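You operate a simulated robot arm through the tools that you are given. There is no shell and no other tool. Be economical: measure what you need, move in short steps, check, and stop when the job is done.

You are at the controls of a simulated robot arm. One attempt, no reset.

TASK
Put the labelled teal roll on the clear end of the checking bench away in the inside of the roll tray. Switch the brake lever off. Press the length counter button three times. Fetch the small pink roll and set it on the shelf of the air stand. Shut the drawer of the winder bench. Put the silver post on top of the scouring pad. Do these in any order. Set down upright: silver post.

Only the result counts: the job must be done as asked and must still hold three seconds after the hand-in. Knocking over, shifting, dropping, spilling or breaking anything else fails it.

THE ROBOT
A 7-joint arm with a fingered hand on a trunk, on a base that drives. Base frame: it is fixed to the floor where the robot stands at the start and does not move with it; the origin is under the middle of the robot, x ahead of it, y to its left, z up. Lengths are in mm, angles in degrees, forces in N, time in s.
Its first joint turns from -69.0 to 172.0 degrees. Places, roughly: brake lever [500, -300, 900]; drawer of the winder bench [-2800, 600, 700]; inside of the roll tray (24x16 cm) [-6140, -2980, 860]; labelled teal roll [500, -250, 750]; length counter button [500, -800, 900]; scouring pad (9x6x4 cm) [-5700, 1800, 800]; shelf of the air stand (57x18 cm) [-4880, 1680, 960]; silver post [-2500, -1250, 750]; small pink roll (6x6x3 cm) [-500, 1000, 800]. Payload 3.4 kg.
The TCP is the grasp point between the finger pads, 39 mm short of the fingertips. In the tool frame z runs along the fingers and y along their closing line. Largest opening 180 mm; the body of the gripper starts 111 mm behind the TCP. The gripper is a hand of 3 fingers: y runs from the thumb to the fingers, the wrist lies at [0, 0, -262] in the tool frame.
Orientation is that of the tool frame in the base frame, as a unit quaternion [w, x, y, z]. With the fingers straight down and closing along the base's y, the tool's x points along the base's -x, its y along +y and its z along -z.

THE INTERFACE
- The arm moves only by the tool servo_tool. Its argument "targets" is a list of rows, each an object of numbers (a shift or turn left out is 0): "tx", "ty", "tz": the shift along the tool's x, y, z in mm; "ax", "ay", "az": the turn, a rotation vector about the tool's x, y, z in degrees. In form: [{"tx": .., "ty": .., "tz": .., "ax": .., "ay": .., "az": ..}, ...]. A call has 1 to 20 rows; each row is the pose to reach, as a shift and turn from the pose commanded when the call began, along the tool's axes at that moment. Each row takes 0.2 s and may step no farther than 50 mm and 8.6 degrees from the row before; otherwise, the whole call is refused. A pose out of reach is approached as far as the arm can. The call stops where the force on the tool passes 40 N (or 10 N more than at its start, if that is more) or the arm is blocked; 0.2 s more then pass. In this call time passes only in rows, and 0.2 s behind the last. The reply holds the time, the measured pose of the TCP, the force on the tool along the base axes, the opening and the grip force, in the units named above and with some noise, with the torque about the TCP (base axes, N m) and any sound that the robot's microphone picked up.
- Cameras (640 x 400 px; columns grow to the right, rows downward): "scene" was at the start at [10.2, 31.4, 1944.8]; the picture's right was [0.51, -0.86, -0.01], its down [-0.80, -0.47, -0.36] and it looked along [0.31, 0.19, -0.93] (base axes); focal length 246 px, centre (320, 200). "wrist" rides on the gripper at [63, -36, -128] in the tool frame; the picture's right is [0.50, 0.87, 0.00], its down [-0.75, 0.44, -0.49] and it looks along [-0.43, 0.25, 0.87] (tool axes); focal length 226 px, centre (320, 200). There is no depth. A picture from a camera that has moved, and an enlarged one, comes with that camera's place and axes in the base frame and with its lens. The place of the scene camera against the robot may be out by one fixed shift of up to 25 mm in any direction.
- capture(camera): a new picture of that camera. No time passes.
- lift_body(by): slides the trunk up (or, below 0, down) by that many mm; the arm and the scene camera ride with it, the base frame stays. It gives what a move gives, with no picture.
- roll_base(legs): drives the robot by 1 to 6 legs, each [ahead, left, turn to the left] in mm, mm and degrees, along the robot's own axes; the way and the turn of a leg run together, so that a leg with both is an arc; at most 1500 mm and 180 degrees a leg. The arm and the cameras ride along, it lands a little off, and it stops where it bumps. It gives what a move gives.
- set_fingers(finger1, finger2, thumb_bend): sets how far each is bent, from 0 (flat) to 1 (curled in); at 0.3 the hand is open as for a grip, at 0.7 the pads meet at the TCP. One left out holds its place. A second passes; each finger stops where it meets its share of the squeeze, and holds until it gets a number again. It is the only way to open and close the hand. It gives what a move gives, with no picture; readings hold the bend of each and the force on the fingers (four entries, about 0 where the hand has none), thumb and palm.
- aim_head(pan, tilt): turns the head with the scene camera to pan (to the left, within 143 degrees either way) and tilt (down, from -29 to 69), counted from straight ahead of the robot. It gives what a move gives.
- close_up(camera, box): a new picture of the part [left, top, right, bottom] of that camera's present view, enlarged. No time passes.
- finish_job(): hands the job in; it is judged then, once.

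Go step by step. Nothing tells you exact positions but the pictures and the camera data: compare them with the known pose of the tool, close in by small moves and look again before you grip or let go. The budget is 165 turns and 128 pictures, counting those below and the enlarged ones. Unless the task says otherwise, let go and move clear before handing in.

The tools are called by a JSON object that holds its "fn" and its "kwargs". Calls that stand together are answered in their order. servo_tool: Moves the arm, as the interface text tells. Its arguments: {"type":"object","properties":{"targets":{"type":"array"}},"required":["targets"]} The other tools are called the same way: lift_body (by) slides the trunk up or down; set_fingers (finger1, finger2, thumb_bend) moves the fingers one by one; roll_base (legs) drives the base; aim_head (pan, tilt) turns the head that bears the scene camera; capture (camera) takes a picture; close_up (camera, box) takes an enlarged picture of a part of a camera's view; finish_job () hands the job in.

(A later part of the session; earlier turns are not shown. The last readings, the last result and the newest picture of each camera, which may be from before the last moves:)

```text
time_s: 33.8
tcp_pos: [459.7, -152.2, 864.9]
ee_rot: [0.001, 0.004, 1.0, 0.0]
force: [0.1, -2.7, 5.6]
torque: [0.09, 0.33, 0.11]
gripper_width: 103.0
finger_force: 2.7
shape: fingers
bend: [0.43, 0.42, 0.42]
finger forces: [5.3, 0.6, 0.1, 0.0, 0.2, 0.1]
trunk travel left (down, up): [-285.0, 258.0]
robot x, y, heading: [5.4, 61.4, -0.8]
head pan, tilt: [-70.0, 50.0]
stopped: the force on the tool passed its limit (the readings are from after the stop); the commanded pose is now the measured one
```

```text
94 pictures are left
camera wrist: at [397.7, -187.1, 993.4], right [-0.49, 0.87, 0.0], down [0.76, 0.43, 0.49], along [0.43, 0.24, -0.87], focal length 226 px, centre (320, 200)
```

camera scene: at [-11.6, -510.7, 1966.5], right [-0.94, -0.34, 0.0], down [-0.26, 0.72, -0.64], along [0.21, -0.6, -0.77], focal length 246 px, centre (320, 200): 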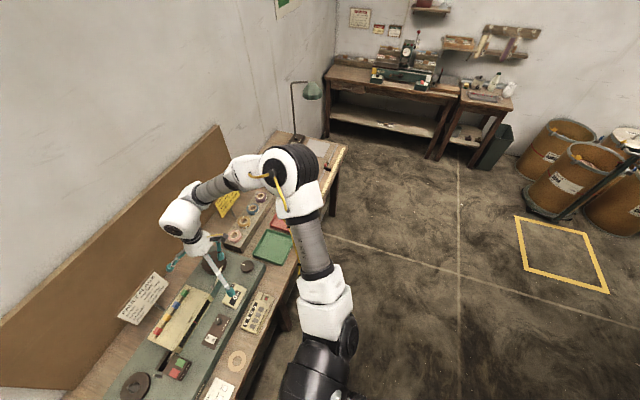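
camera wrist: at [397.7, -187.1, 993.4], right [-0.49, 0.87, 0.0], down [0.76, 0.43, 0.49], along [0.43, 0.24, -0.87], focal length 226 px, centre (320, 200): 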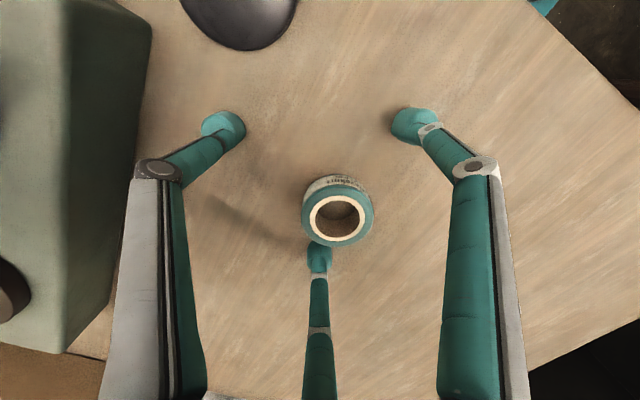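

The trunk move ran even though the hand move was refused, and one fingertip brushed the roll, which still sits flat at about [484,-122]. I'll raise the hand, centre it over the roll, and check.

{"fn": "servo_tool", "kwargs": {"targets": [{"tz": -30}, {"tz": -60}, {"tx": -12, "ty": 16, "tz": -60}, {"tx": -24, "ty": 30, "tz": -60}]}}

{"fn": "capture", "kwargs": {"camera": "wrist"}}

```text
time_s: 34.8
tcp_pos: [484.6, -121.8, 926.2]
ee_rot: [0.0, 0.005, 1.0, 0.001]
force: [0.0, 0.1, 0.8]
torque: [0.0, -0.06, 0.01]
gripper_width: 104.7
finger_force: 0.0
shape: fingers
bend: [0.42, 0.42, 0.42]
finger forces: [0.0, 0.0, 0.0, 0.0, 0.0, 0.1]
trunk travel left (down, up): [-285.0, 258.0]
robot x, y, heading: [6.1, 63.6, -0.8]
head pan, tilt: [-70.0, 50.0]
```

```text
93 pictures are left
camera wrist: at [421.9, -157.1, 1054.1], right [-0.49, 0.87, 0.0], down [0.76, 0.43, 0.49], along [0.43, 0.24, -0.87], focal length 226 px, centre (320, 200)
```

wrist: 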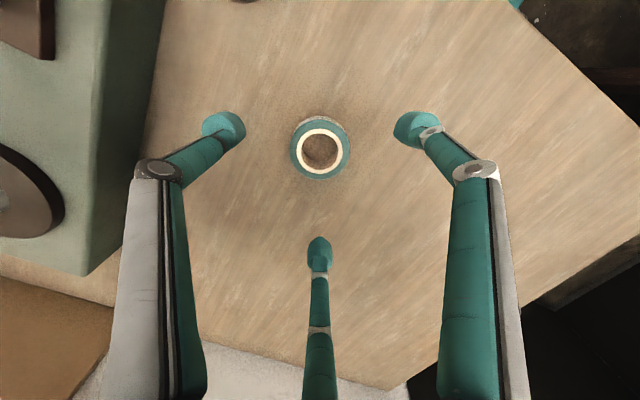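

Centred over the roll. Descending.

{"fn": "servo_tool", "kwargs": {"targets": [{"tx": 2, "ty": -2, "tz": 30}, {"tx": 2, "ty": -2, "tz": 55}, {"tx": 2, "ty": -2, "tz": 65}, {"tx": 2, "ty": -2, "tz": 72}]}}

{"fn": "capture", "kwargs": {"camera": "wrist"}}

```text
time_s: 35.8
tcp_pos: [485.6, -120.5, 864.1]
ee_rot: [0.005, 0.004, 1.0, 0.0]
force: [-2.4, -4.2, 28.7]
torque: [0.41, 1.32, 0.16]
gripper_width: 103.9
finger_force: 14.3
shape: fingers
bend: [0.44, 0.42, 0.42]
finger forces: [21.1, 3.7, 0.0, 0.0, 4.0, 0.0]
trunk travel left (down, up): [-285.0, 258.0]
robot x, y, heading: [4.7, 62.4, -0.6]
head pan, tilt: [-70.0, 50.0]
stopped in row 4: the force on the tool passed its limit (the readings are from after the stop); the commanded pose is now the measured one
```

```text
92 pictures are left
camera wrist: at [421.0, -154.8, 992.1], right [-0.49, 0.87, 0.0], down [0.75, 0.43, 0.5], along [0.44, 0.24, -0.87], focal length 226 px, centre (320, 200)
```

wrist: 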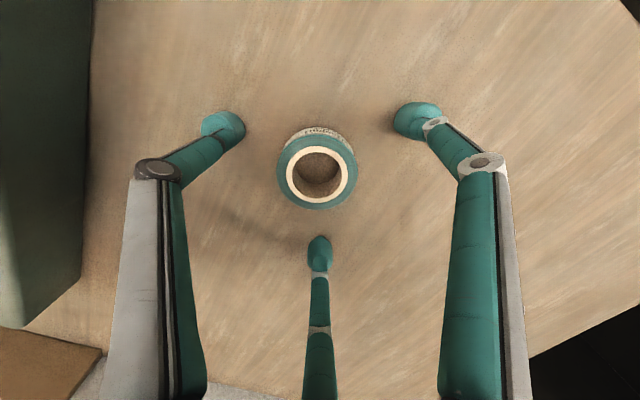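

The fingertips have just touched the bench around the roll. I'll back off 4 mm and close.

{"fn": "servo_tool", "kwargs": {"targets": [{"tz": -4}]}}

{"fn": "set_fingers", "kwargs": {"finger1": 0.65, "finger2": 0.65, "thumb_bend": 0.65}}

{"fn": "capture", "kwargs": {"camera": "wrist"}}

```text
time_s: 36.2
tcp_pos: [484.0, -119.8, 866.1]
ee_rot: [0.004, 0.005, 1.0, 0.001]
force: [-0.8, -0.3, 4.9]
torque: [0.09, 0.24, 0.09]
gripper_width: 104.4
finger_force: 1.6
shape: fingers
bend: [0.42, 0.42, 0.42]
finger forces: [3.8, 0.1, 0.0, 0.0, 0.1, 0.0]
trunk travel left (down, up): [-285.0, 258.0]
robot x, y, heading: [4.7, 61.9, -0.4]
head pan, tilt: [-70.0, 50.0]
```

```text
time_s: 37.2
tcp_pos: [483.2, -121.0, 866.1]
ee_rot: [0.005, 0.006, 1.0, 0.0]
force: [-0.8, 0.7, 1.5]
torque: [0.01, 0.1, 0.02]
gripper_width: 43.4
finger_force: 12.1
shape: fingers
bend: [0.57, 0.59, 0.6]
finger forces: [9.7, 5.8, 0.0, 0.0, 8.3, 0.0]
trunk travel left (down, up): [-285.0, 258.0]
robot x, y, heading: [5.7, 60.0, -0.8]
head pan, tilt: [-70.0, 50.0]
```

```text
91 pictures are left
camera wrist: at [419.9, -155.1, 994.1], right [-0.49, 0.87, 0.0], down [0.75, 0.43, 0.5], along [0.44, 0.24, -0.87], focal length 226 px, centre (320, 200)
```

wrist: 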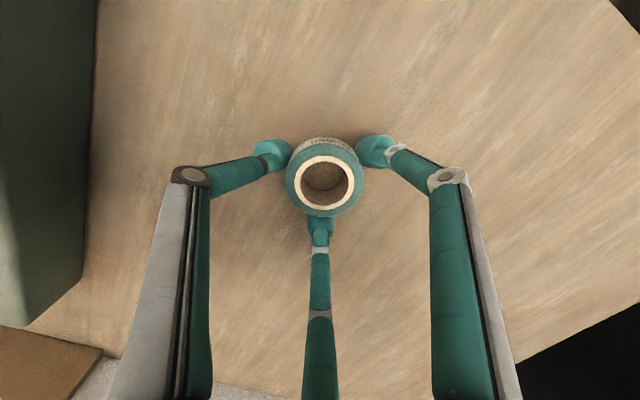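

Gripped with all three fingers. I'll tighten slightly and lift.

{"fn": "set_fingers", "kwargs": {"finger1": 0.7, "finger2": 0.7, "thumb_bend": 0.7}}

{"fn": "servo_tool", "kwargs": {"targets": [{"tz": -15}, {"tz": -40}, {"tz": -80}, {"tz": -125}, {"tz": -170}, {"tz": -215}]}}

{"fn": "capture", "kwargs": {"camera": "wrist"}}

```text
time_s: 38.2
tcp_pos: [484.5, -119.6, 866.4]
ee_rot: [0.005, 0.005, 1.0, -0.001]
force: [-0.1, -0.3, 1.8]
torque: [0.02, 0.01, 0.03]
gripper_width: 42.9
finger_force: 16.4
shape: fingers
bend: [0.57, 0.58, 0.62]
finger forces: [12.1, 8.7, 0.0, 0.0, 12.4, 0.0]
trunk travel left (down, up): [-285.0, 258.0]
robot x, y, heading: [7.8, 60.6, -0.7]
head pan, tilt: [-70.0, 50.0]
```

```text
time_s: 39.6
tcp_pos: [480.6, -120.4, 1084.6]
ee_rot: [0.005, 0.006, 1.0, 0.001]
force: [-0.2, -0.6, -0.2]
torque: [-0.01, -0.01, 0.0]
gripper_width: 43.1
finger_force: 15.0
shape: fingers
bend: [0.57, 0.58, 0.62]
finger forces: [9.4, 8.6, 0.1, 0.0, 11.9, 0.0]
trunk travel left (down, up): [-285.0, 258.0]
robot x, y, heading: [8.7, 61.3, -0.6]
head pan, tilt: [-70.0, 50.0]
```

```text
90 pictures are left
camera wrist: at [416.9, -155.0, 1212.8], right [-0.49, 0.87, 0.0], down [0.75, 0.43, 0.5], along [0.44, 0.24, -0.87], focal length 226 px, centre (320, 200)
```

wrist: 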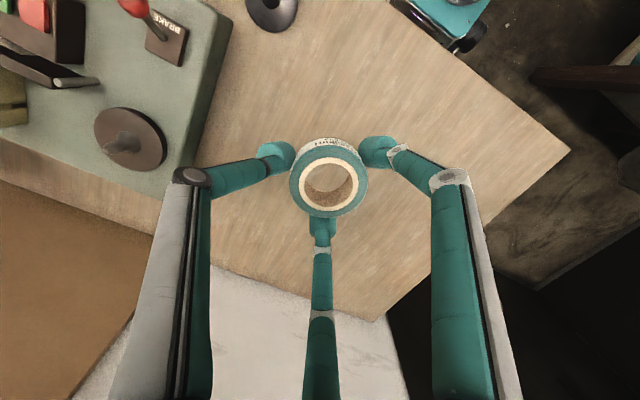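

The roll is held. Now I'll survey the room before driving.

{"fn": "aim_head", "kwargs": {"pan": 143, "tilt": 25}}

{"fn": "capture", "kwargs": {"camera": "scene"}}

{"fn": "aim_head", "kwargs": {"pan": -143, "tilt": 25}}

{"fn": "capture", "kwargs": {"camera": "scene"}}

{"fn": "aim_head", "kwargs": {"pan": 80, "tilt": 35}}

{"fn": "capture", "kwargs": {"camera": "scene"}}

```text
time_s: 42.7
tcp_pos: [480.6, -120.6, 1082.9]
ee_rot: [0.005, 0.005, 1.0, 0.0]
force: [0.5, 0.3, -0.2]
torque: [-0.04, -0.01, 0.04]
gripper_width: 42.8
finger_force: 15.2
shape: fingers
bend: [0.57, 0.58, 0.62]
finger forces: [9.4, 8.7, 0.0, 0.0, 11.9, 0.0]
trunk travel left (down, up): [-285.0, 258.0]
robot x, y, heading: [5.3, 58.3, -0.7]
head pan, tilt: [143.0, 25.0]
```

```text
89 pictures are left
camera scene: at [-31.4, 123.6, 1839.2], right [0.61, 0.79, 0.0], down [0.33, -0.26, -0.91], along [-0.72, 0.56, -0.42], focal length 246 px, centre (320, 200)
```

scene: 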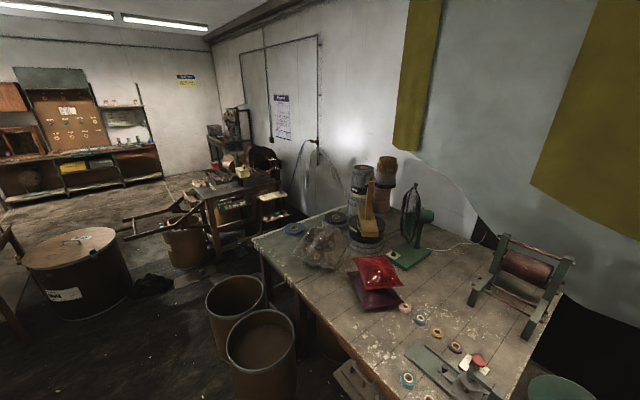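

```text
time_s: 46.6
tcp_pos: [480.7, -120.1, 1084.6]
ee_rot: [0.004, 0.006, 1.0, -0.001]
force: [0.2, -0.3, -1.0]
torque: [0.02, -0.01, -0.02]
gripper_width: 42.8
finger_force: 15.3
shape: fingers
bend: [0.57, 0.58, 0.62]
finger forces: [9.3, 8.7, 0.0, 0.0, 11.9, 0.0]
trunk travel left (down, up): [-285.0, 258.0]
robot x, y, heading: [7.5, 61.4, -0.7]
head pan, tilt: [-143.0, 25.0]
```

```text
88 pictures are left
camera scene: at [-32.8, 12.7, 1838.8], right [-0.59, 0.81, 0.01], down [0.34, 0.25, -0.91], along [-0.73, -0.53, -0.42], focal length 246 px, centre (320, 200)
```

scene: 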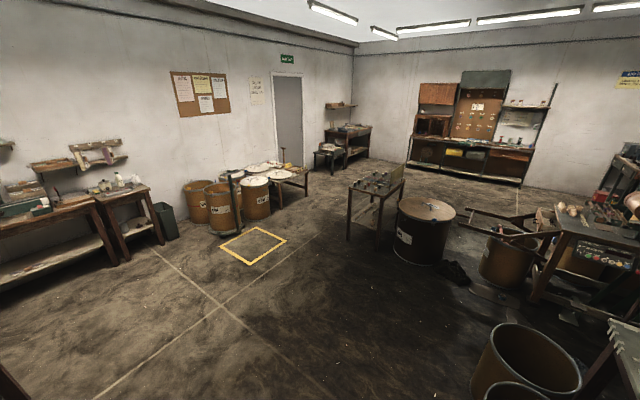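

```text
time_s: 49.8
tcp_pos: [481.7, -120.1, 1083.9]
ee_rot: [0.004, 0.004, 1.0, -0.001]
force: [0.5, 0.6, 0.0]
torque: [0.02, -0.01, -0.01]
gripper_width: 42.6
finger_force: 15.2
shape: fingers
bend: [0.57, 0.58, 0.62]
finger forces: [9.5, 8.8, 0.1, 0.1, 11.9, 0.0]
trunk travel left (down, up): [-285.0, 258.0]
robot x, y, heading: [2.9, 62.7, -0.9]
head pan, tilt: [80.0, 35.0]
```

```text
87 pictures are left
camera scene: at [57.8, 153.7, 1823.3], right [0.98, -0.19, 0.0], down [-0.11, -0.56, -0.82], along [0.15, 0.81, -0.57], focal length 246 px, centre (320, 200)
```

scene: 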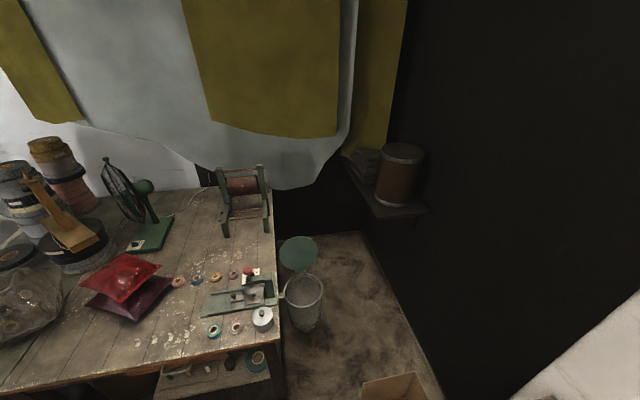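

Room map is clear: the tray bench is in the far corner, the post table is mid-room with barrels beyond it, and the pink roll is on the left table. I'll back off the bench, turn around in open floor, then look ahead.

{"fn": "roll_base", "kwargs": {"legs": [[-500, -300, 0], [-500, -900, 0], [0, 0, 90], [0, 0, 90]]}}

{"fn": "aim_head", "kwargs": {"pan": 10, "tilt": 30}}

{"fn": "capture", "kwargs": {"camera": "scene"}}

```text
time_s: 65.7
tcp_pos: [-1492.7, -920.5, 1083.7]
ee_rot: [0.002, 1.0, -0.012, -0.003]
force: [0.1, 0.0, -0.5]
torque: [0.0, 0.03, 0.01]
gripper_width: 42.4
finger_force: 14.2
shape: fingers
bend: [0.57, 0.58, 0.63]
finger forces: [8.6, 8.1, 0.0, 0.0, 11.5, 0.1]
trunk travel left (down, up): [-285.0, 258.0]
robot x, y, heading: [-1019.0, -1106.4, 178.5]
head pan, tilt: [80.0, 35.0]
```

```text
time_s: 67.1
tcp_pos: [-1490.8, -922.5, 1085.0]
ee_rot: [-0.001, 1.0, -0.012, -0.004]
force: [-0.9, 1.1, 0.8]
torque: [-0.01, 0.02, 0.03]
gripper_width: 42.3
finger_force: 14.3
shape: fingers
bend: [0.57, 0.58, 0.63]
finger forces: [8.7, 8.2, 0.0, 0.1, 11.5, 0.0]
trunk travel left (down, up): [-285.0, 258.0]
robot x, y, heading: [-1019.3, -1108.4, 178.3]
head pan, tilt: [10.0, 30.0]
```

```text
86 pictures are left
camera scene: at [-1175.1, -1101.1, 1830.6], right [-0.15, 0.99, 0.0], down [0.5, 0.07, -0.86], along [-0.85, -0.13, -0.5], focal length 246 px, centre (320, 200)
```

scene: 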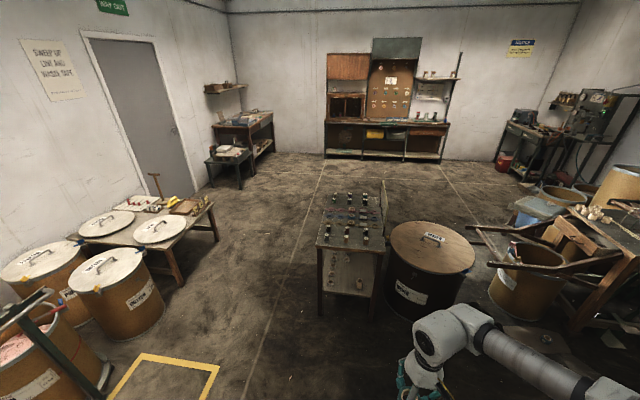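

The corridor between the bobbin table and the barrels is clear, and the tray bench is against the left wall at the far end. Driving through.

{"fn": "roll_base", "kwargs": {"legs": [[1500, 790, 0], [1500, 90, 0], [1300, 300, 0]]}}

{"fn": "aim_head", "kwargs": {"pan": 50, "tilt": 40}}

{"fn": "capture", "kwargs": {"camera": "scene"}}

```text
refused: leg 1 is longer than a leg can be; nothing moved
```

```text
time_s: 68.1
tcp_pos: [-1490.5, -920.8, 1084.9]
ee_rot: [0.0, 1.0, -0.012, -0.005]
force: [-0.2, -0.2, 0.5]
torque: [0.0, -0.02, -0.03]
gripper_width: 42.1
finger_force: 13.7
shape: fingers
bend: [0.57, 0.58, 0.63]
finger forces: [8.7, 8.3, 0.0, 0.0, 11.5, 0.0]
trunk travel left (down, up): [-285.0, 258.0]
robot x, y, heading: [-1019.4, -1111.0, 178.6]
head pan, tilt: [50.0, 40.0]
```

```text
85 pictures are left
camera scene: at [-1142.0, -1150.4, 1815.6], right [-0.75, 0.66, 0.0], down [0.43, 0.48, -0.77], along [-0.51, -0.58, -0.64], focal length 246 px, centre (320, 200)
```

scene: 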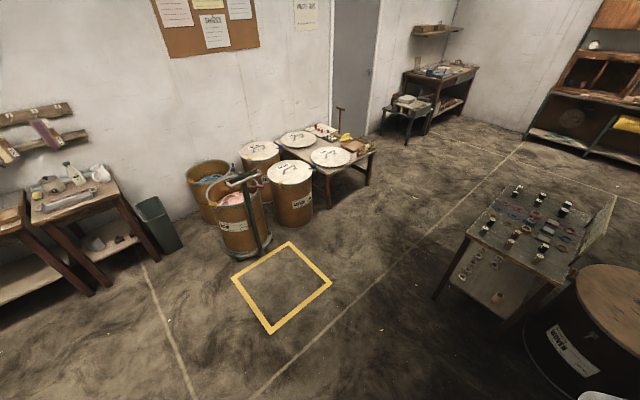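

Legs are limited to 1500 mm total, so I'll split the drive.

{"fn": "roll_base", "kwargs": {"legs": [[1250, 790, 0], [1450, 40, 0], [1450, 200, 0]]}}

{"fn": "capture", "kwargs": {"camera": "scene"}}

```text
time_s: 89.3
tcp_pos: [-5694.8, -1772.3, 1084.5]
ee_rot: [0.0, 1.0, -0.027, -0.005]
force: [0.1, 0.5, -0.1]
torque: [0.01, -0.02, -0.04]
gripper_width: 42.7
finger_force: 13.5
shape: fingers
bend: [0.57, 0.58, 0.63]
finger forces: [8.6, 8.2, 0.0, 0.0, 11.6, 0.0]
trunk travel left (down, up): [-285.0, 258.0]
robot x, y, heading: [-5230.1, -1977.8, 176.5]
head pan, tilt: [50.0, 40.0]
```

```text
84 pictures are left
camera scene: at [-5354.7, -2012.8, 1815.6], right [-0.73, 0.69, -0.01], down [0.44, 0.46, -0.77], along [-0.52, -0.56, -0.64], focal length 246 px, centre (320, 200)
```

scene: 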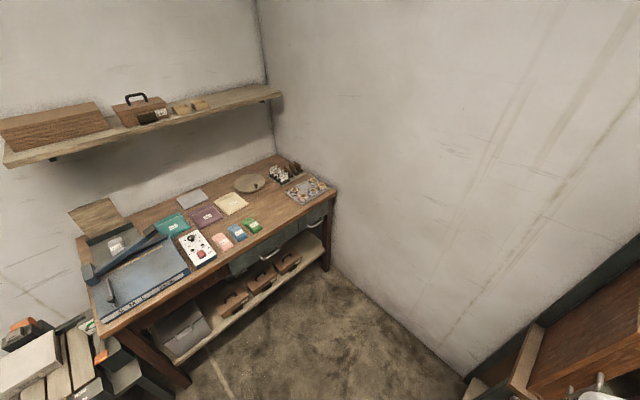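

The tray on the right end of this bench matches the tray's rough place. Zooming in.

{"fn": "close_up", "kwargs": {"camera": "scene", "box": [230, 145, 350, 220]}}

```text
5.33 times, centred on (290, 182) of scene
camera zoom: at [-5354.7, -2012.8, 1815.6], right [-0.73, 0.69, -0.01], down [0.44, 0.46, -0.77], along [-0.52, -0.56, -0.64], focal length 1312 px, centre (480, 293)
```

zoom: 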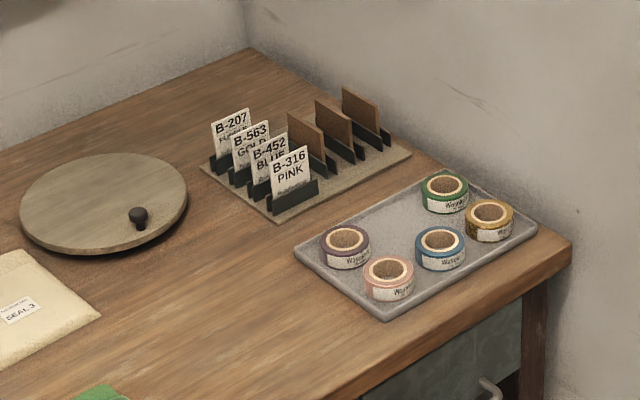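

The tray holds five rolls in a 2×3 grid, and the empty slot is rear-middle. The tool is already turned well for it, with the thumb toward the front. I'll swing the hand to the robot's left side first, keeping its orientation.

{"fn": "servo_tool", "kwargs": {"targets": [{"tx": 10, "ty": 46}, {"tx": 20, "ty": 92}, {"tx": 30, "ty": 138}, {"tx": 40, "ty": 184}, {"tx": 50, "ty": 230}, {"tx": 60, "ty": 276}, {"tx": 70, "ty": 322}, {"tx": 80, "ty": 368}, {"tx": 90, "ty": 414}, {"tx": 100, "ty": 460}, {"tx": 110, "ty": 506}, {"tx": 120, "ty": 552}, {"tx": 130, "ty": 598}]}}

{"fn": "capture", "kwargs": {"camera": "scene"}}

```text
time_s: 92.1
tcp_pos: [-5594.6, -1923.5, 1098.3]
ee_rot: [-0.001, 1.0, -0.027, -0.006]
force: [-0.8, 0.4, -0.8]
torque: [0.01, -0.01, -0.02]
gripper_width: 42.5
finger_force: 14.1
shape: fingers
bend: [0.57, 0.58, 0.63]
finger forces: [9.0, 8.3, 0.0, 0.1, 11.4, 0.0]
out of reach, approached as far as the arm can: row 3, 4, 5, 6, 7, 8, 9, 10, 11, 12, 13
trunk travel left (down, up): [-285.0, 258.0]
robot x, y, heading: [-5230.0, -1976.7, 176.7]
head pan, tilt: [50.0, 40.0]
```

```text
82 pictures are left
camera scene: at [-5354.6, -2014.4, 1815.5], right [-0.73, 0.69, 0.0], down [0.44, 0.47, -0.77], along [-0.52, -0.56, -0.64], focal length 246 px, centre (320, 200)
```

scene: 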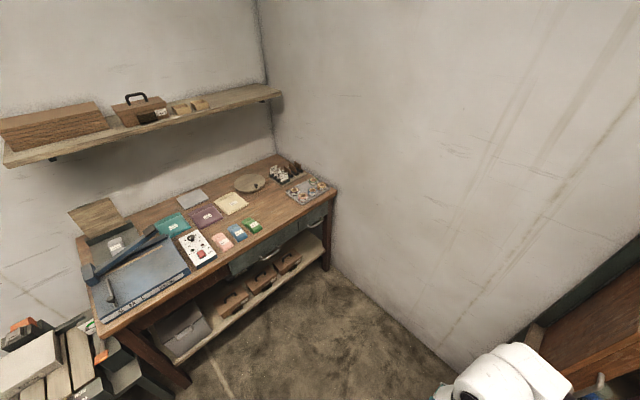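

The arm can't swing left while keeping the same tool yaw. I'll try again, letting the tool yaw follow the shoulder.

{"fn": "servo_tool", "kwargs": {"targets": [{"az": -8, "ty": 20}, {"az": -16, "ty": 40}, {"az": -24, "ty": 70}, {"az": -32, "ty": 100}, {"az": -40, "ty": 130}, {"az": -48, "ty": 170}, {"az": -56, "ty": 210}]}}

{"fn": "aim_head", "kwargs": {"pan": 20, "tilt": 60}}

{"fn": "capture", "kwargs": {"camera": "scene"}}

```text
time_s: 93.7
tcp_pos: [-5537.2, -1923.2, 1165.9]
ee_rot: [-0.007, 0.91, 0.414, -0.009]
force: [0.3, -0.1, 0.5]
torque: [0.03, 0.07, 0.06]
gripper_width: 41.8
finger_force: 14.1
shape: fingers
bend: [0.56, 0.58, 0.63]
finger forces: [8.4, 8.7, 0.1, 0.0, 11.3, 0.0]
out of reach, approached as far as the arm can: row 1, 2, 3, 4, 5, 6, 7
trunk travel left (down, up): [-285.0, 258.0]
robot x, y, heading: [-5230.6, -1976.4, 176.8]
head pan, tilt: [50.0, 40.0]
```

```text
time_s: 94.6
tcp_pos: [-5544.2, -1921.0, 1163.1]
ee_rot: [-0.004, 0.911, 0.413, -0.005]
force: [-0.2, -0.3, -0.9]
torque: [-0.01, 0.02, 0.01]
gripper_width: 41.8
finger_force: 13.9
shape: fingers
bend: [0.56, 0.58, 0.63]
finger forces: [8.4, 8.7, 0.1, 0.1, 11.2, 0.0]
trunk travel left (down, up): [-285.0, 258.0]
robot x, y, heading: [-5228.6, -1976.4, 176.7]
head pan, tilt: [20.0, 60.0]
```

```text
81 pictures are left
camera scene: at [-5359.3, -1971.7, 1788.8], right [-0.29, 0.96, 0.0], down [0.83, 0.25, -0.5], along [-0.48, -0.15, -0.87], focal length 246 px, centre (320, 200)
```

scene: 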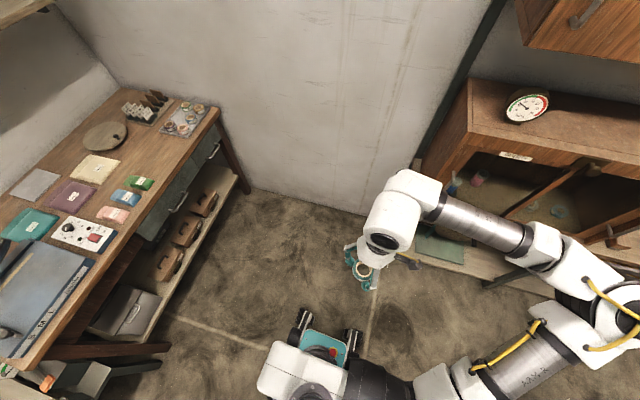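

The arm's elbow is folded far out to the robot's right, near the cabinet. I'll move the base away from the cabinet first, then extend the hand outward before swinging left.

{"fn": "roll_base", "kwargs": {"legs": [[-300, 250, 0]]}}

{"fn": "servo_tool", "kwargs": {"targets": [{"az": 8, "tx": 0, "tz": 10}, {"az": 16, "tz": 25}, {"az": 24, "tz": 40}, {"az": 32, "tz": 55}, {"az": 40, "tz": 70}, {"az": 46, "tz": 80}]}}

```text
time_s: 97.0
tcp_pos: [-5264.4, -2190.3, 1162.9]
ee_rot: [-0.005, 0.91, 0.415, -0.007]
force: [-0.6, 0.5, -0.2]
torque: [0.02, 0.03, -0.01]
gripper_width: 41.7
finger_force: 14.8
shape: fingers
bend: [0.56, 0.58, 0.63]
finger forces: [8.5, 8.8, 0.0, 0.0, 11.2, 0.2]
trunk travel left (down, up): [-285.0, 258.0]
robot x, y, heading: [-4949.1, -2243.8, 177.0]
head pan, tilt: [20.0, 60.0]
```

```text
time_s: 98.4
tcp_pos: [-5264.2, -2194.5, 1083.1]
ee_rot: [-0.003, 1.0, 0.026, -0.008]
force: [0.1, 0.6, 0.0]
torque: [0.02, 0.01, 0.03]
gripper_width: 41.5
finger_force: 13.2
shape: fingers
bend: [0.56, 0.58, 0.63]
finger forces: [8.4, 8.8, 0.1, 0.1, 11.2, 0.1]
trunk travel left (down, up): [-285.0, 258.0]
robot x, y, heading: [-4952.7, -2242.5, 177.1]
head pan, tilt: [20.0, 60.0]
```

{"fn": "servo_tool", "kwargs": {"targets": [{"tx": -45}, {"tx": -90}, {"tx": -135}, {"tx": -180}, {"tx": -225}, {"tx": -260}]}}

{"fn": "servo_tool", "kwargs": {"targets": [{"ty": 45}, {"ty": 90}, {"ty": 135}, {"ty": 180}]}}

{"fn": "capture", "kwargs": {"camera": "scene"}}

```text
time_s: 99.8
tcp_pos: [-5452.4, -2152.3, 1090.8]
ee_rot: [-0.003, 1.0, 0.027, -0.009]
force: [0.5, -0.5, -0.2]
torque: [0.0, 0.01, 0.0]
gripper_width: 41.7
finger_force: 14.5
shape: fingers
bend: [0.56, 0.58, 0.63]
finger forces: [8.3, 8.5, 0.1, 0.0, 11.0, 0.0]
out of reach, approached as far as the arm can: row 1, 2, 3, 4, 5, 6
trunk travel left (down, up): [-285.0, 258.0]
robot x, y, heading: [-4950.3, -2242.7, 177.4]
head pan, tilt: [20.0, 60.0]
```

```text
time_s: 100.8
tcp_pos: [-5405.8, -2174.0, 1080.5]
ee_rot: [-0.003, 1.0, 0.026, -0.008]
force: [0.1, -0.4, -0.4]
torque: [0.0, 0.0, -0.02]
gripper_width: 41.9
finger_force: 13.9
shape: fingers
bend: [0.56, 0.58, 0.63]
finger forces: [8.2, 8.5, 0.1, 0.1, 10.9, 0.1]
out of reach, approached as far as the arm can: row 1, 2, 3, 4
trunk travel left (down, up): [-285.0, 258.0]
robot x, y, heading: [-4951.0, -2241.2, 177.2]
head pan, tilt: [20.0, 60.0]
```

```text
80 pictures are left
camera scene: at [-5081.1, -2239.0, 1788.6], right [-0.29, 0.96, 0.0], down [0.83, 0.25, -0.5], along [-0.48, -0.15, -0.87], focal length 246 px, centre (320, 200)
```

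scene: 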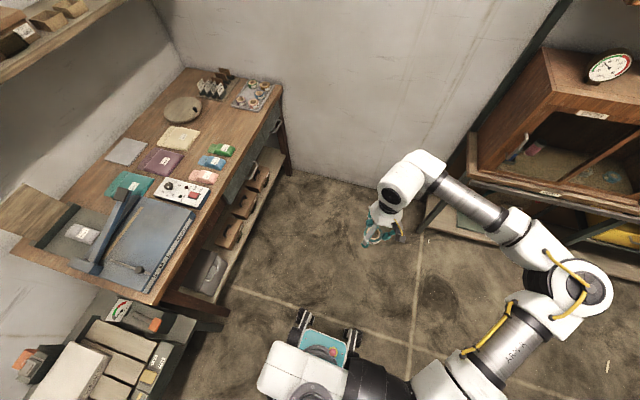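

The hand can only work from about bearing −7° round to the robot's right. So I'll face the bench (heading −90°) and reach to the right-front. Turning and shifting along the bench now.

{"fn": "roll_base", "kwargs": {"legs": [[0, 0, 93], [100, -650, 0]]}}

{"fn": "aim_head", "kwargs": {"pan": -30, "tilt": 55}}

{"fn": "capture", "kwargs": {"camera": "scene"}}

```text
time_s: 108.5
tcp_pos: [-5647.8, -2804.3, 1081.4]
ee_rot: [0.003, 0.666, 0.746, -0.009]
force: [-0.5, 0.8, -0.9]
torque: [0.0, 0.04, 0.0]
gripper_width: 41.4
finger_force: 13.4
shape: fingers
bend: [0.56, 0.58, 0.63]
finger forces: [7.7, 8.3, 0.0, 0.0, 10.8, 0.0]
trunk travel left (down, up): [-285.0, 258.0]
robot x, y, heading: [-5611.1, -2342.6, -89.8]
head pan, tilt: [20.0, 60.0]
```

```text
time_s: 109.7
tcp_pos: [-5657.4, -2801.4, 1081.8]
ee_rot: [0.006, 0.665, 0.747, -0.007]
force: [0.7, -0.5, -0.2]
torque: [-0.01, 0.0, 0.04]
gripper_width: 41.5
finger_force: 13.4
shape: fingers
bend: [0.56, 0.58, 0.63]
finger forces: [7.6, 8.3, 0.0, 0.0, 10.8, 0.0]
trunk travel left (down, up): [-285.0, 258.0]
robot x, y, heading: [-5612.5, -2349.7, -89.5]
head pan, tilt: [-30.0, 55.0]
```

```text
79 pictures are left
camera scene: at [-5677.8, -2447.5, 1794.3], right [-0.87, 0.49, 0.0], down [0.41, 0.72, -0.57], along [-0.28, -0.5, -0.82], focal length 246 px, centre (320, 200)
```

scene: 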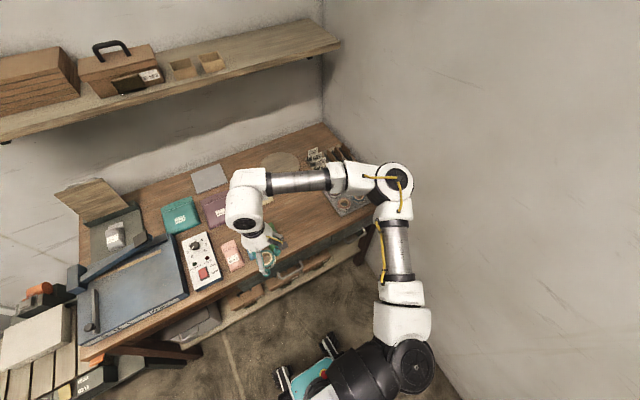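

Now I see the arm is mounted at the robot's right side, with its elbow bowing to the right near the wall. I'll turn 30° left so the tray lies well to the right and the elbow stays clear of the wall, and edge closer to the bench.

{"fn": "roll_base", "kwargs": {"legs": [[0, 0, 29.5], [137, -42, 0]]}}

{"fn": "servo_tool", "kwargs": {"targets": [{"tz": 5}]}}

```text
time_s: 112.5
tcp_pos: [-5382.8, -2897.8, 1081.5]
ee_rot: [0.004, 0.452, 0.892, -0.009]
force: [-0.6, -0.1, 0.0]
torque: [-0.01, 0.01, -0.01]
gripper_width: 41.2
finger_force: 13.2
shape: fingers
bend: [0.56, 0.58, 0.63]
finger forces: [7.6, 8.1, 0.1, 0.1, 10.6, 0.0]
trunk travel left (down, up): [-285.0, 258.0]
robot x, y, heading: [-5582.9, -2485.5, -59.7]
head pan, tilt: [-30.0, 55.0]
```

```text
time_s: 112.9
tcp_pos: [-5394.6, -2899.7, 1077.6]
ee_rot: [0.008, 0.453, 0.892, -0.007]
force: [-0.7, -0.2, 0.1]
torque: [0.01, 0.04, 0.02]
gripper_width: 41.4
finger_force: 13.2
shape: fingers
bend: [0.56, 0.58, 0.63]
finger forces: [7.6, 8.1, 0.0, 0.0, 10.7, 0.0]
trunk travel left (down, up): [-285.0, 258.0]
robot x, y, heading: [-5581.4, -2487.0, -59.5]
head pan, tilt: [-30.0, 55.0]
```

The tool's current yaw happens to suit the tray: one finger points to the front and the other two to the rear sides. I'll carry the roll along above the bench toward the tray.

{"fn": "servo_tool", "kwargs": {"targets": [{"tx": 21, "ty": -40}, {"tx": 42, "ty": -80}, {"tx": 64, "ty": -121}, {"tx": 85, "ty": -162}, {"tx": 106, "ty": -202}, {"tx": 127, "ty": -242}, {"tx": 149, "ty": -283}, {"tx": 170, "ty": -324}, {"tx": 191, "ty": -364}, {"tx": 213, "ty": -405}, {"tx": 234, "ty": -445}, {"tx": 255, "ty": -486}]}}

{"fn": "capture", "kwargs": {"camera": "scene"}}

{"fn": "capture", "kwargs": {"camera": "wrist"}}

```text
time_s: 115.5
tcp_pos: [-5933.4, -2981.0, 1075.7]
ee_rot: [0.008, 0.45, 0.893, -0.008]
force: [-0.5, 0.5, -0.2]
torque: [0.02, 0.01, 0.02]
gripper_width: 40.8
finger_force: 13.0
shape: fingers
bend: [0.56, 0.58, 0.63]
finger forces: [7.4, 7.7, 0.0, 0.0, 10.5, 0.0]
trunk travel left (down, up): [-285.0, 258.0]
robot x, y, heading: [-5580.7, -2485.5, -59.6]
head pan, tilt: [-30.0, 55.0]
```

```text
78 pictures are left
camera scene: at [-5584.8, -2590.0, 1794.6], right [-1.0, 0.0, -0.01], down [0.0, 0.82, -0.57], along [0.01, -0.57, -0.82], focal length 246 px, centre (320, 200)
```

scene: 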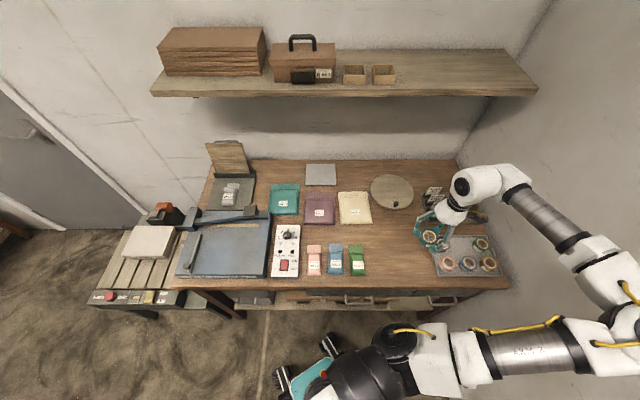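

```text
77 pictures are left
camera wrist: at [-6000.6, -2948.2, 1203.3], right [0.4, 0.92, -0.02], down [0.79, -0.34, 0.51], along [0.46, -0.22, -0.86], focal length 226 px, centre (320, 200)
```

wrist: 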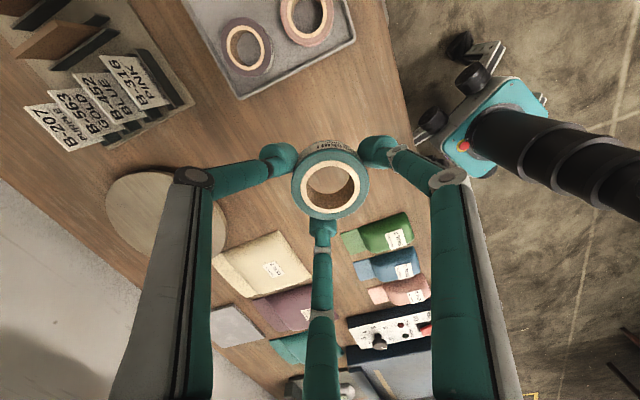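

Reach is fine, and the tray is coming into view. Moving another 150 mm toward it.

{"fn": "servo_tool", "kwargs": {"targets": [{"tx": 24, "ty": -44}, {"tx": 48, "ty": -88}, {"tx": 72, "ty": -133}]}}

{"fn": "capture", "kwargs": {"camera": "wrist"}}

{"fn": "close_up", "kwargs": {"camera": "scene", "box": [400, 150, 540, 290]}}

```text
refused: row 1 steps farther than a row can; nothing moved
```

```text
76 pictures are left
camera wrist: at [-6000.6, -2948.2, 1203.3], right [0.4, 0.92, -0.02], down [0.79, -0.34, 0.51], along [0.46, -0.22, -0.86], focal length 226 px, centre (320, 200)
```

wrist: 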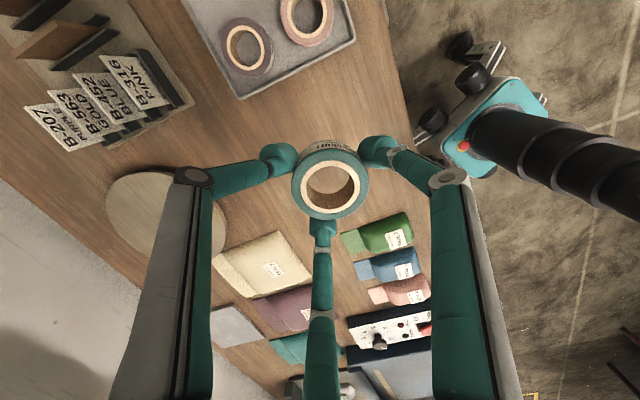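

```text
2.86 times, centred on (470, 220) of scene
camera zoom: at [-5584.8, -2590.0, 1794.6], right [-1.0, 0.0, -0.01], down [0.0, 0.82, -0.57], along [0.01, -0.57, -0.82], focal length 703 px, centre (-109, 143)
```

zoom: 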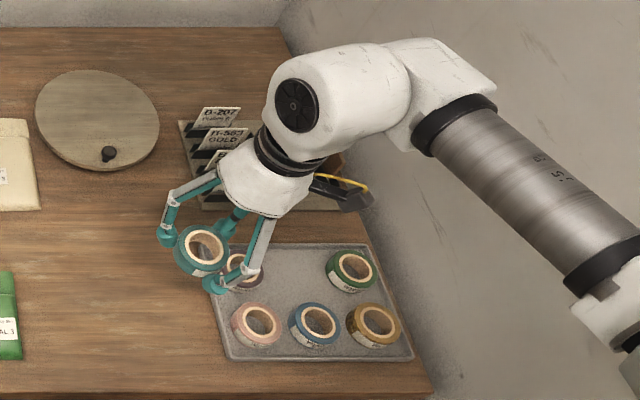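

{"fn": "servo_tool", "kwargs": {"targets": [{"tx": 18, "ty": -33}, {"tx": 36, "ty": -66}, {"tx": 54, "ty": -99}, {"tx": 72, "ty": -133}]}}

{"fn": "capture", "kwargs": {"camera": "wrist"}}

```text
time_s: 116.5
tcp_pos: [-6082.0, -3001.7, 1076.3]
ee_rot: [0.007, 0.452, 0.892, -0.008]
force: [-0.1, 0.1, -1.1]
torque: [-0.01, -0.02, -0.04]
gripper_width: 40.7
finger_force: 13.2
shape: fingers
bend: [0.56, 0.58, 0.63]
finger forces: [7.4, 7.7, 0.0, 0.0, 10.4, 0.0]
trunk travel left (down, up): [-285.0, 258.0]
robot x, y, heading: [-5581.7, -2487.9, -59.7]
head pan, tilt: [-30.0, 55.0]
```

```text
74 pictures are left
camera wrist: at [-6150.0, -2969.3, 1203.8], right [0.4, 0.92, -0.02], down [0.79, -0.34, 0.5], along [0.46, -0.22, -0.86], focal length 226 px, centre (320, 200)
```

wrist: 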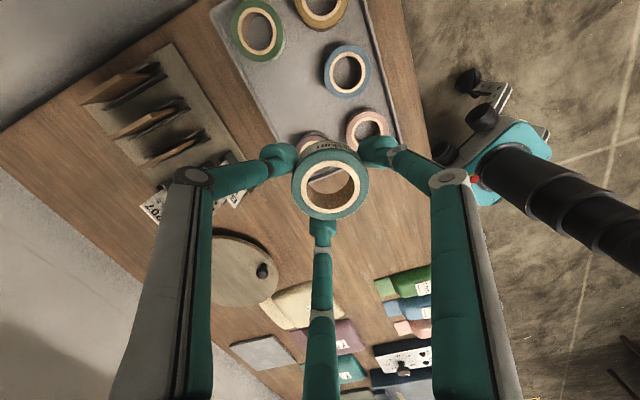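

The empty slot is at about [-6134,-3027]. Shifting over it and lowering partway.

{"fn": "servo_tool", "kwargs": {"targets": [{"tx": 6, "ty": -33, "tz": 10}, {"tx": 13, "ty": -65, "tz": 30}, {"tx": 13, "ty": -65, "tz": 70}, {"tx": 13, "ty": -65, "tz": 110}]}}

{"fn": "capture", "kwargs": {"camera": "wrist"}}

{"fn": "close_up", "kwargs": {"camera": "scene", "box": [400, 150, 540, 290]}}

```text
time_s: 117.5
tcp_pos: [-6143.2, -3032.9, 965.0]
ee_rot: [0.006, 0.45, 0.893, -0.008]
force: [0.7, -0.6, -0.1]
torque: [-0.01, 0.04, 0.04]
gripper_width: 40.7
finger_force: 12.5
shape: fingers
bend: [0.56, 0.58, 0.63]
finger forces: [7.4, 7.7, 0.1, 0.0, 10.4, 0.0]
trunk travel left (down, up): [-285.0, 258.0]
robot x, y, heading: [-5585.0, -2484.9, -60.0]
head pan, tilt: [-30.0, 55.0]
```

```text
73 pictures are left
camera wrist: at [-6208.1, -3000.2, 1093.1], right [0.4, 0.92, -0.02], down [0.79, -0.34, 0.5], along [0.46, -0.22, -0.86], focal length 226 px, centre (320, 200)
```

wrist: 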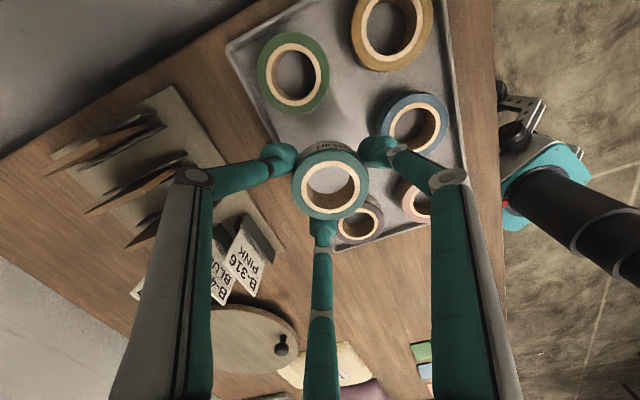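

```text
2.86 times, centred on (470, 220) of scene
camera zoom: at [-5583.4, -2591.5, 1794.4], right [-1.0, 0.0, -0.01], down [0.0, 0.82, -0.57], along [0.01, -0.57, -0.82], focal length 703 px, centre (-109, 143)
```

zoom: 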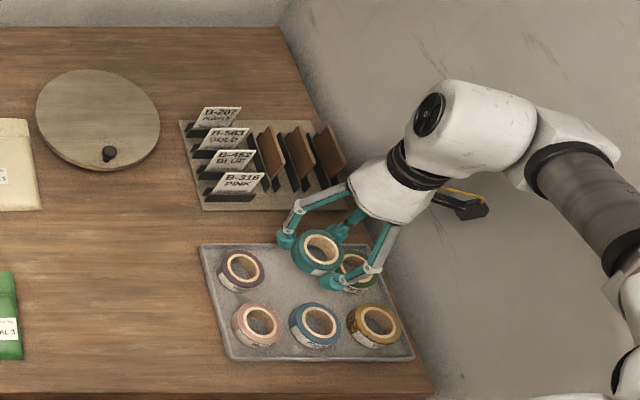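

Everything lines up: roll tops in the tray are at about z 884, and the slot centre is under the held roll. Lowering nearly to the tray floor.

{"fn": "servo_tool", "kwargs": {"targets": [{"tx": 1, "ty": 2, "tz": 20}, {"tx": 1, "ty": 2, "tz": 36}, {"tx": 1, "ty": 2, "tz": 42}, {"tx": 1, "ty": 2, "tz": 45}]}}

{"fn": "capture", "kwargs": {"camera": "wrist"}}

{"fn": "close_up", "kwargs": {"camera": "scene", "box": [430, 190, 510, 270]}}

```text
time_s: 118.5
tcp_pos: [-6139.5, -3030.3, 921.2]
ee_rot: [0.007, 0.452, 0.892, -0.007]
force: [-0.5, -0.2, -1.0]
torque: [0.05, 0.0, -0.03]
gripper_width: 40.8
finger_force: 12.8
shape: fingers
bend: [0.56, 0.58, 0.63]
finger forces: [7.5, 7.7, 0.0, 0.0, 10.4, 0.0]
trunk travel left (down, up): [-285.0, 258.0]
robot x, y, heading: [-5578.0, -2487.9, -59.7]
head pan, tilt: [-30.0, 55.0]
```

```text
71 pictures are left
camera wrist: at [-6206.8, -2998.1, 1049.2], right [0.4, 0.92, -0.02], down [0.79, -0.34, 0.5], along [0.46, -0.22, -0.86], focal length 226 px, centre (320, 200)
```

wrist: 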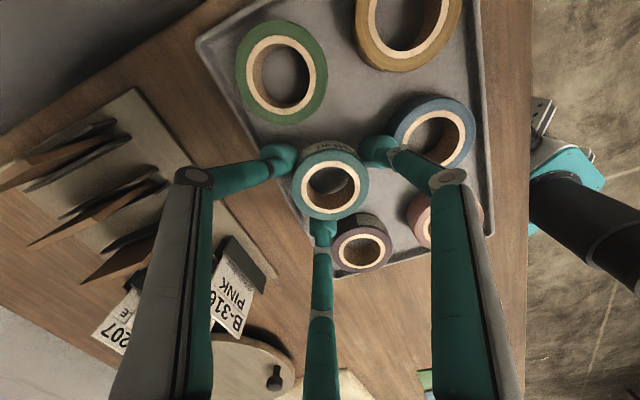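

```text
5.00 times, centred on (470, 230) of scene
camera zoom: at [-5583.4, -2590.7, 1794.5], right [-1.0, 0.0, -0.01], down [0.0, 0.82, -0.57], along [0.01, -0.57, -0.82], focal length 1230 px, centre (-430, 50)
```

zoom: 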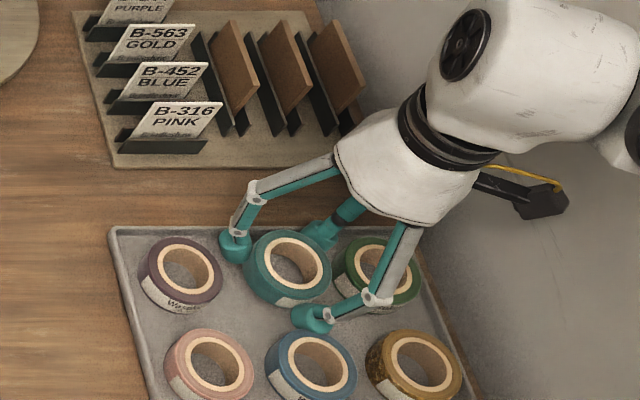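

{"fn": "servo_tool", "kwargs": {"targets": [{"tz": 2}, {"tz": 4}, {"tz": 6}]}}

```text
time_s: 119.3
tcp_pos: [-6139.7, -3030.7, 914.4]
ee_rot: [0.007, 0.452, 0.892, -0.008]
force: [-0.1, -1.0, 0.3]
torque: [-0.02, -0.01, 0.01]
gripper_width: 40.8
finger_force: 12.5
shape: fingers
bend: [0.56, 0.58, 0.63]
finger forces: [7.5, 7.7, 0.0, 0.0, 10.3, 0.0]
trunk travel left (down, up): [-285.0, 258.0]
robot x, y, heading: [-5581.1, -2487.8, -59.9]
head pan, tilt: [-30.0, 55.0]
```

{"fn": "servo_tool", "kwargs": {"targets": [{"tz": 2}, {"tz": 4}]}}

{"fn": "close_up", "kwargs": {"camera": "scene", "box": [430, 190, 510, 270]}}

```text
time_s: 119.9
tcp_pos: [-6140.8, -3031.5, 912.4]
ee_rot: [0.006, 0.452, 0.892, -0.008]
force: [0.9, 0.4, 0.3]
torque: [0.03, -0.01, 0.02]
gripper_width: 40.7
finger_force: 13.1
shape: fingers
bend: [0.56, 0.58, 0.63]
finger forces: [7.8, 7.8, 0.0, 0.0, 10.4, 0.1]
trunk travel left (down, up): [-285.0, 258.0]
robot x, y, heading: [-5579.0, -2486.8, -59.6]
head pan, tilt: [-30.0, 55.0]
```

```text
5.00 times, centred on (470, 230) of scene
camera zoom: at [-5583.2, -2590.5, 1794.5], right [-1.0, 0.0, -0.01], down [0.0, 0.82, -0.57], along [0.01, -0.57, -0.82], focal length 1230 px, centre (-430, 50)
```

zoom: 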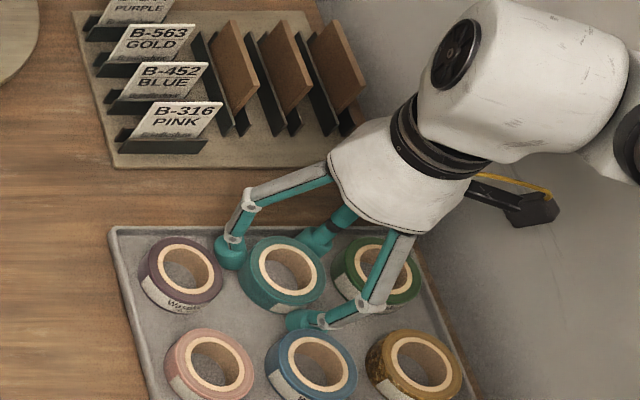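

{"fn": "servo_tool", "kwargs": {"targets": [{"tz": 2}, {"tz": 4}, {"tz": 6}]}}

```text
time_s: 120.7
tcp_pos: [-6140.1, -3028.1, 910.0]
ee_rot: [0.007, 0.452, 0.892, -0.011]
force: [-1.8, 0.0, 23.9]
torque: [0.85, 0.1, 0.06]
gripper_width: 39.9
finger_force: 26.2
shape: fingers
bend: [0.61, 0.58, 0.63]
finger forces: [31.6, 8.9, 0.0, 0.0, 12.1, 0.1]
trunk travel left (down, up): [-285.0, 258.0]
robot x, y, heading: [-5584.6, -2486.0, -59.7]
head pan, tilt: [-30.0, 55.0]
```

Contact with the tray floor. I'll ease up 3 mm and open the fingers slightly.

{"fn": "servo_tool", "kwargs": {"targets": [{"tz": -4}]}}

{"fn": "set_fingers", "kwargs": {"finger1": 0.53, "finger2": 0.53, "thumb_bend": 0.56}}

{"fn": "capture", "kwargs": {"camera": "wrist"}}

{"fn": "close_up", "kwargs": {"camera": "scene", "box": [430, 190, 510, 270]}}

```text
time_s: 121.1
tcp_pos: [-6139.1, -3029.7, 908.9]
ee_rot: [0.007, 0.452, 0.892, -0.007]
force: [-0.3, 1.5, 14.6]
torque: [0.59, 0.11, -0.02]
gripper_width: 40.4
finger_force: 21.1
shape: fingers
bend: [0.61, 0.58, 0.63]
finger forces: [23.6, 8.0, 0.0, 0.0, 11.2, 0.0]
trunk travel left (down, up): [-285.0, 258.0]
robot x, y, heading: [-5583.2, -2484.5, -60.0]
head pan, tilt: [-30.0, 55.0]
```

```text
time_s: 122.1
tcp_pos: [-6140.3, -3028.8, 910.3]
ee_rot: [0.007, 0.451, 0.892, -0.009]
force: [0.6, -1.7, 13.0]
torque: [0.38, 0.01, -0.06]
gripper_width: 50.0
finger_force: 6.2
shape: fingers
bend: [0.58, 0.53, 0.56]
finger forces: [12.0, 0.7, 0.1, 0.0, 0.1, 0.0]
trunk travel left (down, up): [-285.0, 258.0]
robot x, y, heading: [-5582.9, -2486.9, -59.6]
head pan, tilt: [-30.0, 55.0]
```

```text
68 pictures are left
camera wrist: at [-6206.2, -2996.9, 1037.8], right [0.4, 0.92, -0.02], down [0.79, -0.34, 0.5], along [0.45, -0.22, -0.86], focal length 226 px, centre (320, 200)
```

wrist: 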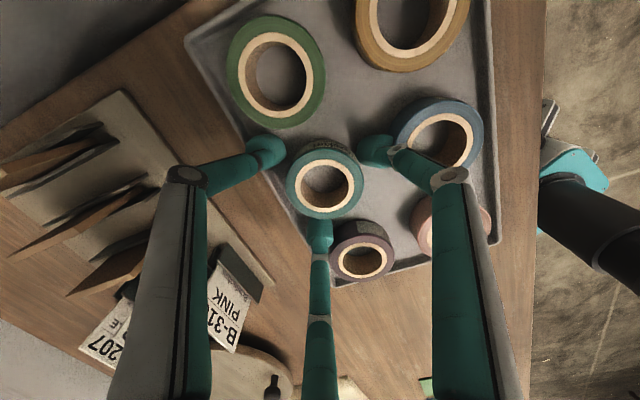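

```text
5.00 times, centred on (470, 230) of scene
camera zoom: at [-5579.4, -2587.8, 1794.8], right [-1.0, 0.0, 0.0], down [0.0, 0.82, -0.57], along [0.01, -0.57, -0.82], focal length 1230 px, centre (-430, 50)
```

zoom: 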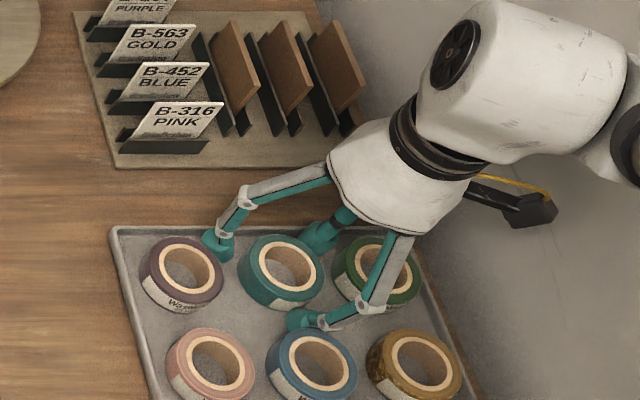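

The roll sits in the slot. Finger 1 is resting on the tray floor, so I'll hold its bend and lift straight up.

{"fn": "set_fingers", "kwargs": {"finger1": 0.57}}

{"fn": "servo_tool", "kwargs": {"targets": [{"tz": -6}, {"tz": -14}, {"tz": -26}, {"tz": -45}, {"tz": -80}]}}

{"fn": "capture", "kwargs": {"camera": "wrist"}}

{"fn": "close_up", "kwargs": {"camera": "scene", "box": [430, 190, 510, 270]}}

```text
time_s: 123.1
tcp_pos: [-6139.4, -3028.8, 910.3]
ee_rot: [0.008, 0.452, 0.892, -0.008]
force: [0.8, 2.2, 11.2]
torque: [0.49, 0.02, -0.05]
gripper_width: 49.7
finger_force: 5.3
shape: fingers
bend: [0.58, 0.53, 0.56]
finger forces: [11.1, 0.3, 0.0, 0.0, 0.0, 0.0]
trunk travel left (down, up): [-285.0, 258.0]
robot x, y, heading: [-5581.3, -2486.1, -59.4]
head pan, tilt: [-30.0, 55.0]
```

```text
time_s: 124.3
tcp_pos: [-6141.0, -3027.2, 991.9]
ee_rot: [0.008, 0.452, 0.892, -0.008]
force: [-0.2, -0.5, -0.4]
torque: [-0.02, -0.02, -0.03]
gripper_width: 49.1
finger_force: 0.2
shape: fingers
bend: [0.56, 0.53, 0.56]
finger forces: [0.1, 0.0, 0.0, 0.1, 0.0, 0.0]
trunk travel left (down, up): [-285.0, 258.0]
robot x, y, heading: [-5577.7, -2483.9, -59.5]
head pan, tilt: [-30.0, 55.0]
```

```text
66 pictures are left
camera wrist: at [-6207.1, -2995.2, 1119.2], right [0.4, 0.92, -0.02], down [0.79, -0.34, 0.5], along [0.46, -0.22, -0.86], focal length 226 px, centre (320, 200)
```

wrist: 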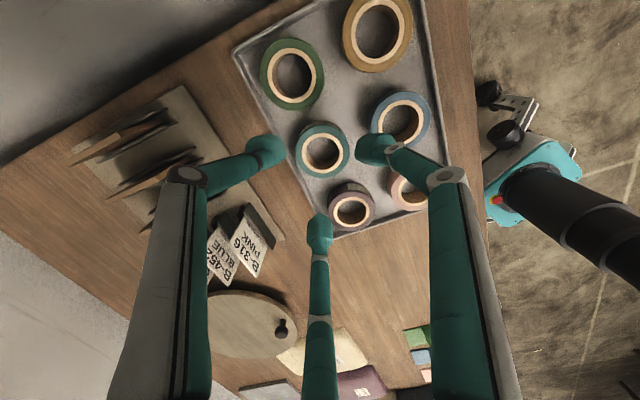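

```text
5.00 times, centred on (470, 230) of scene
camera zoom: at [-5581.2, -2588.8, 1794.7], right [-1.0, 0.0, 0.0], down [0.0, 0.82, -0.57], along [0.01, -0.57, -0.82], focal length 1230 px, centre (-430, 50)
```

zoom: 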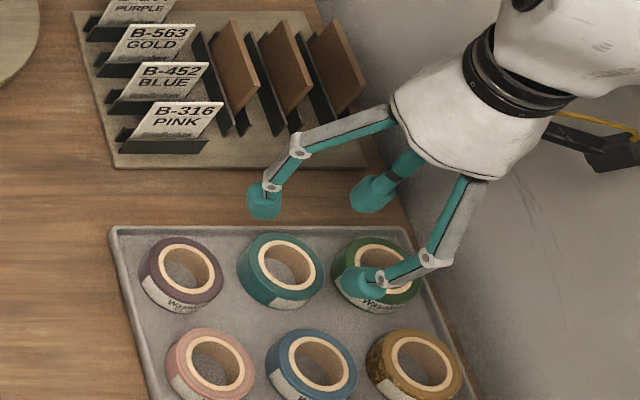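

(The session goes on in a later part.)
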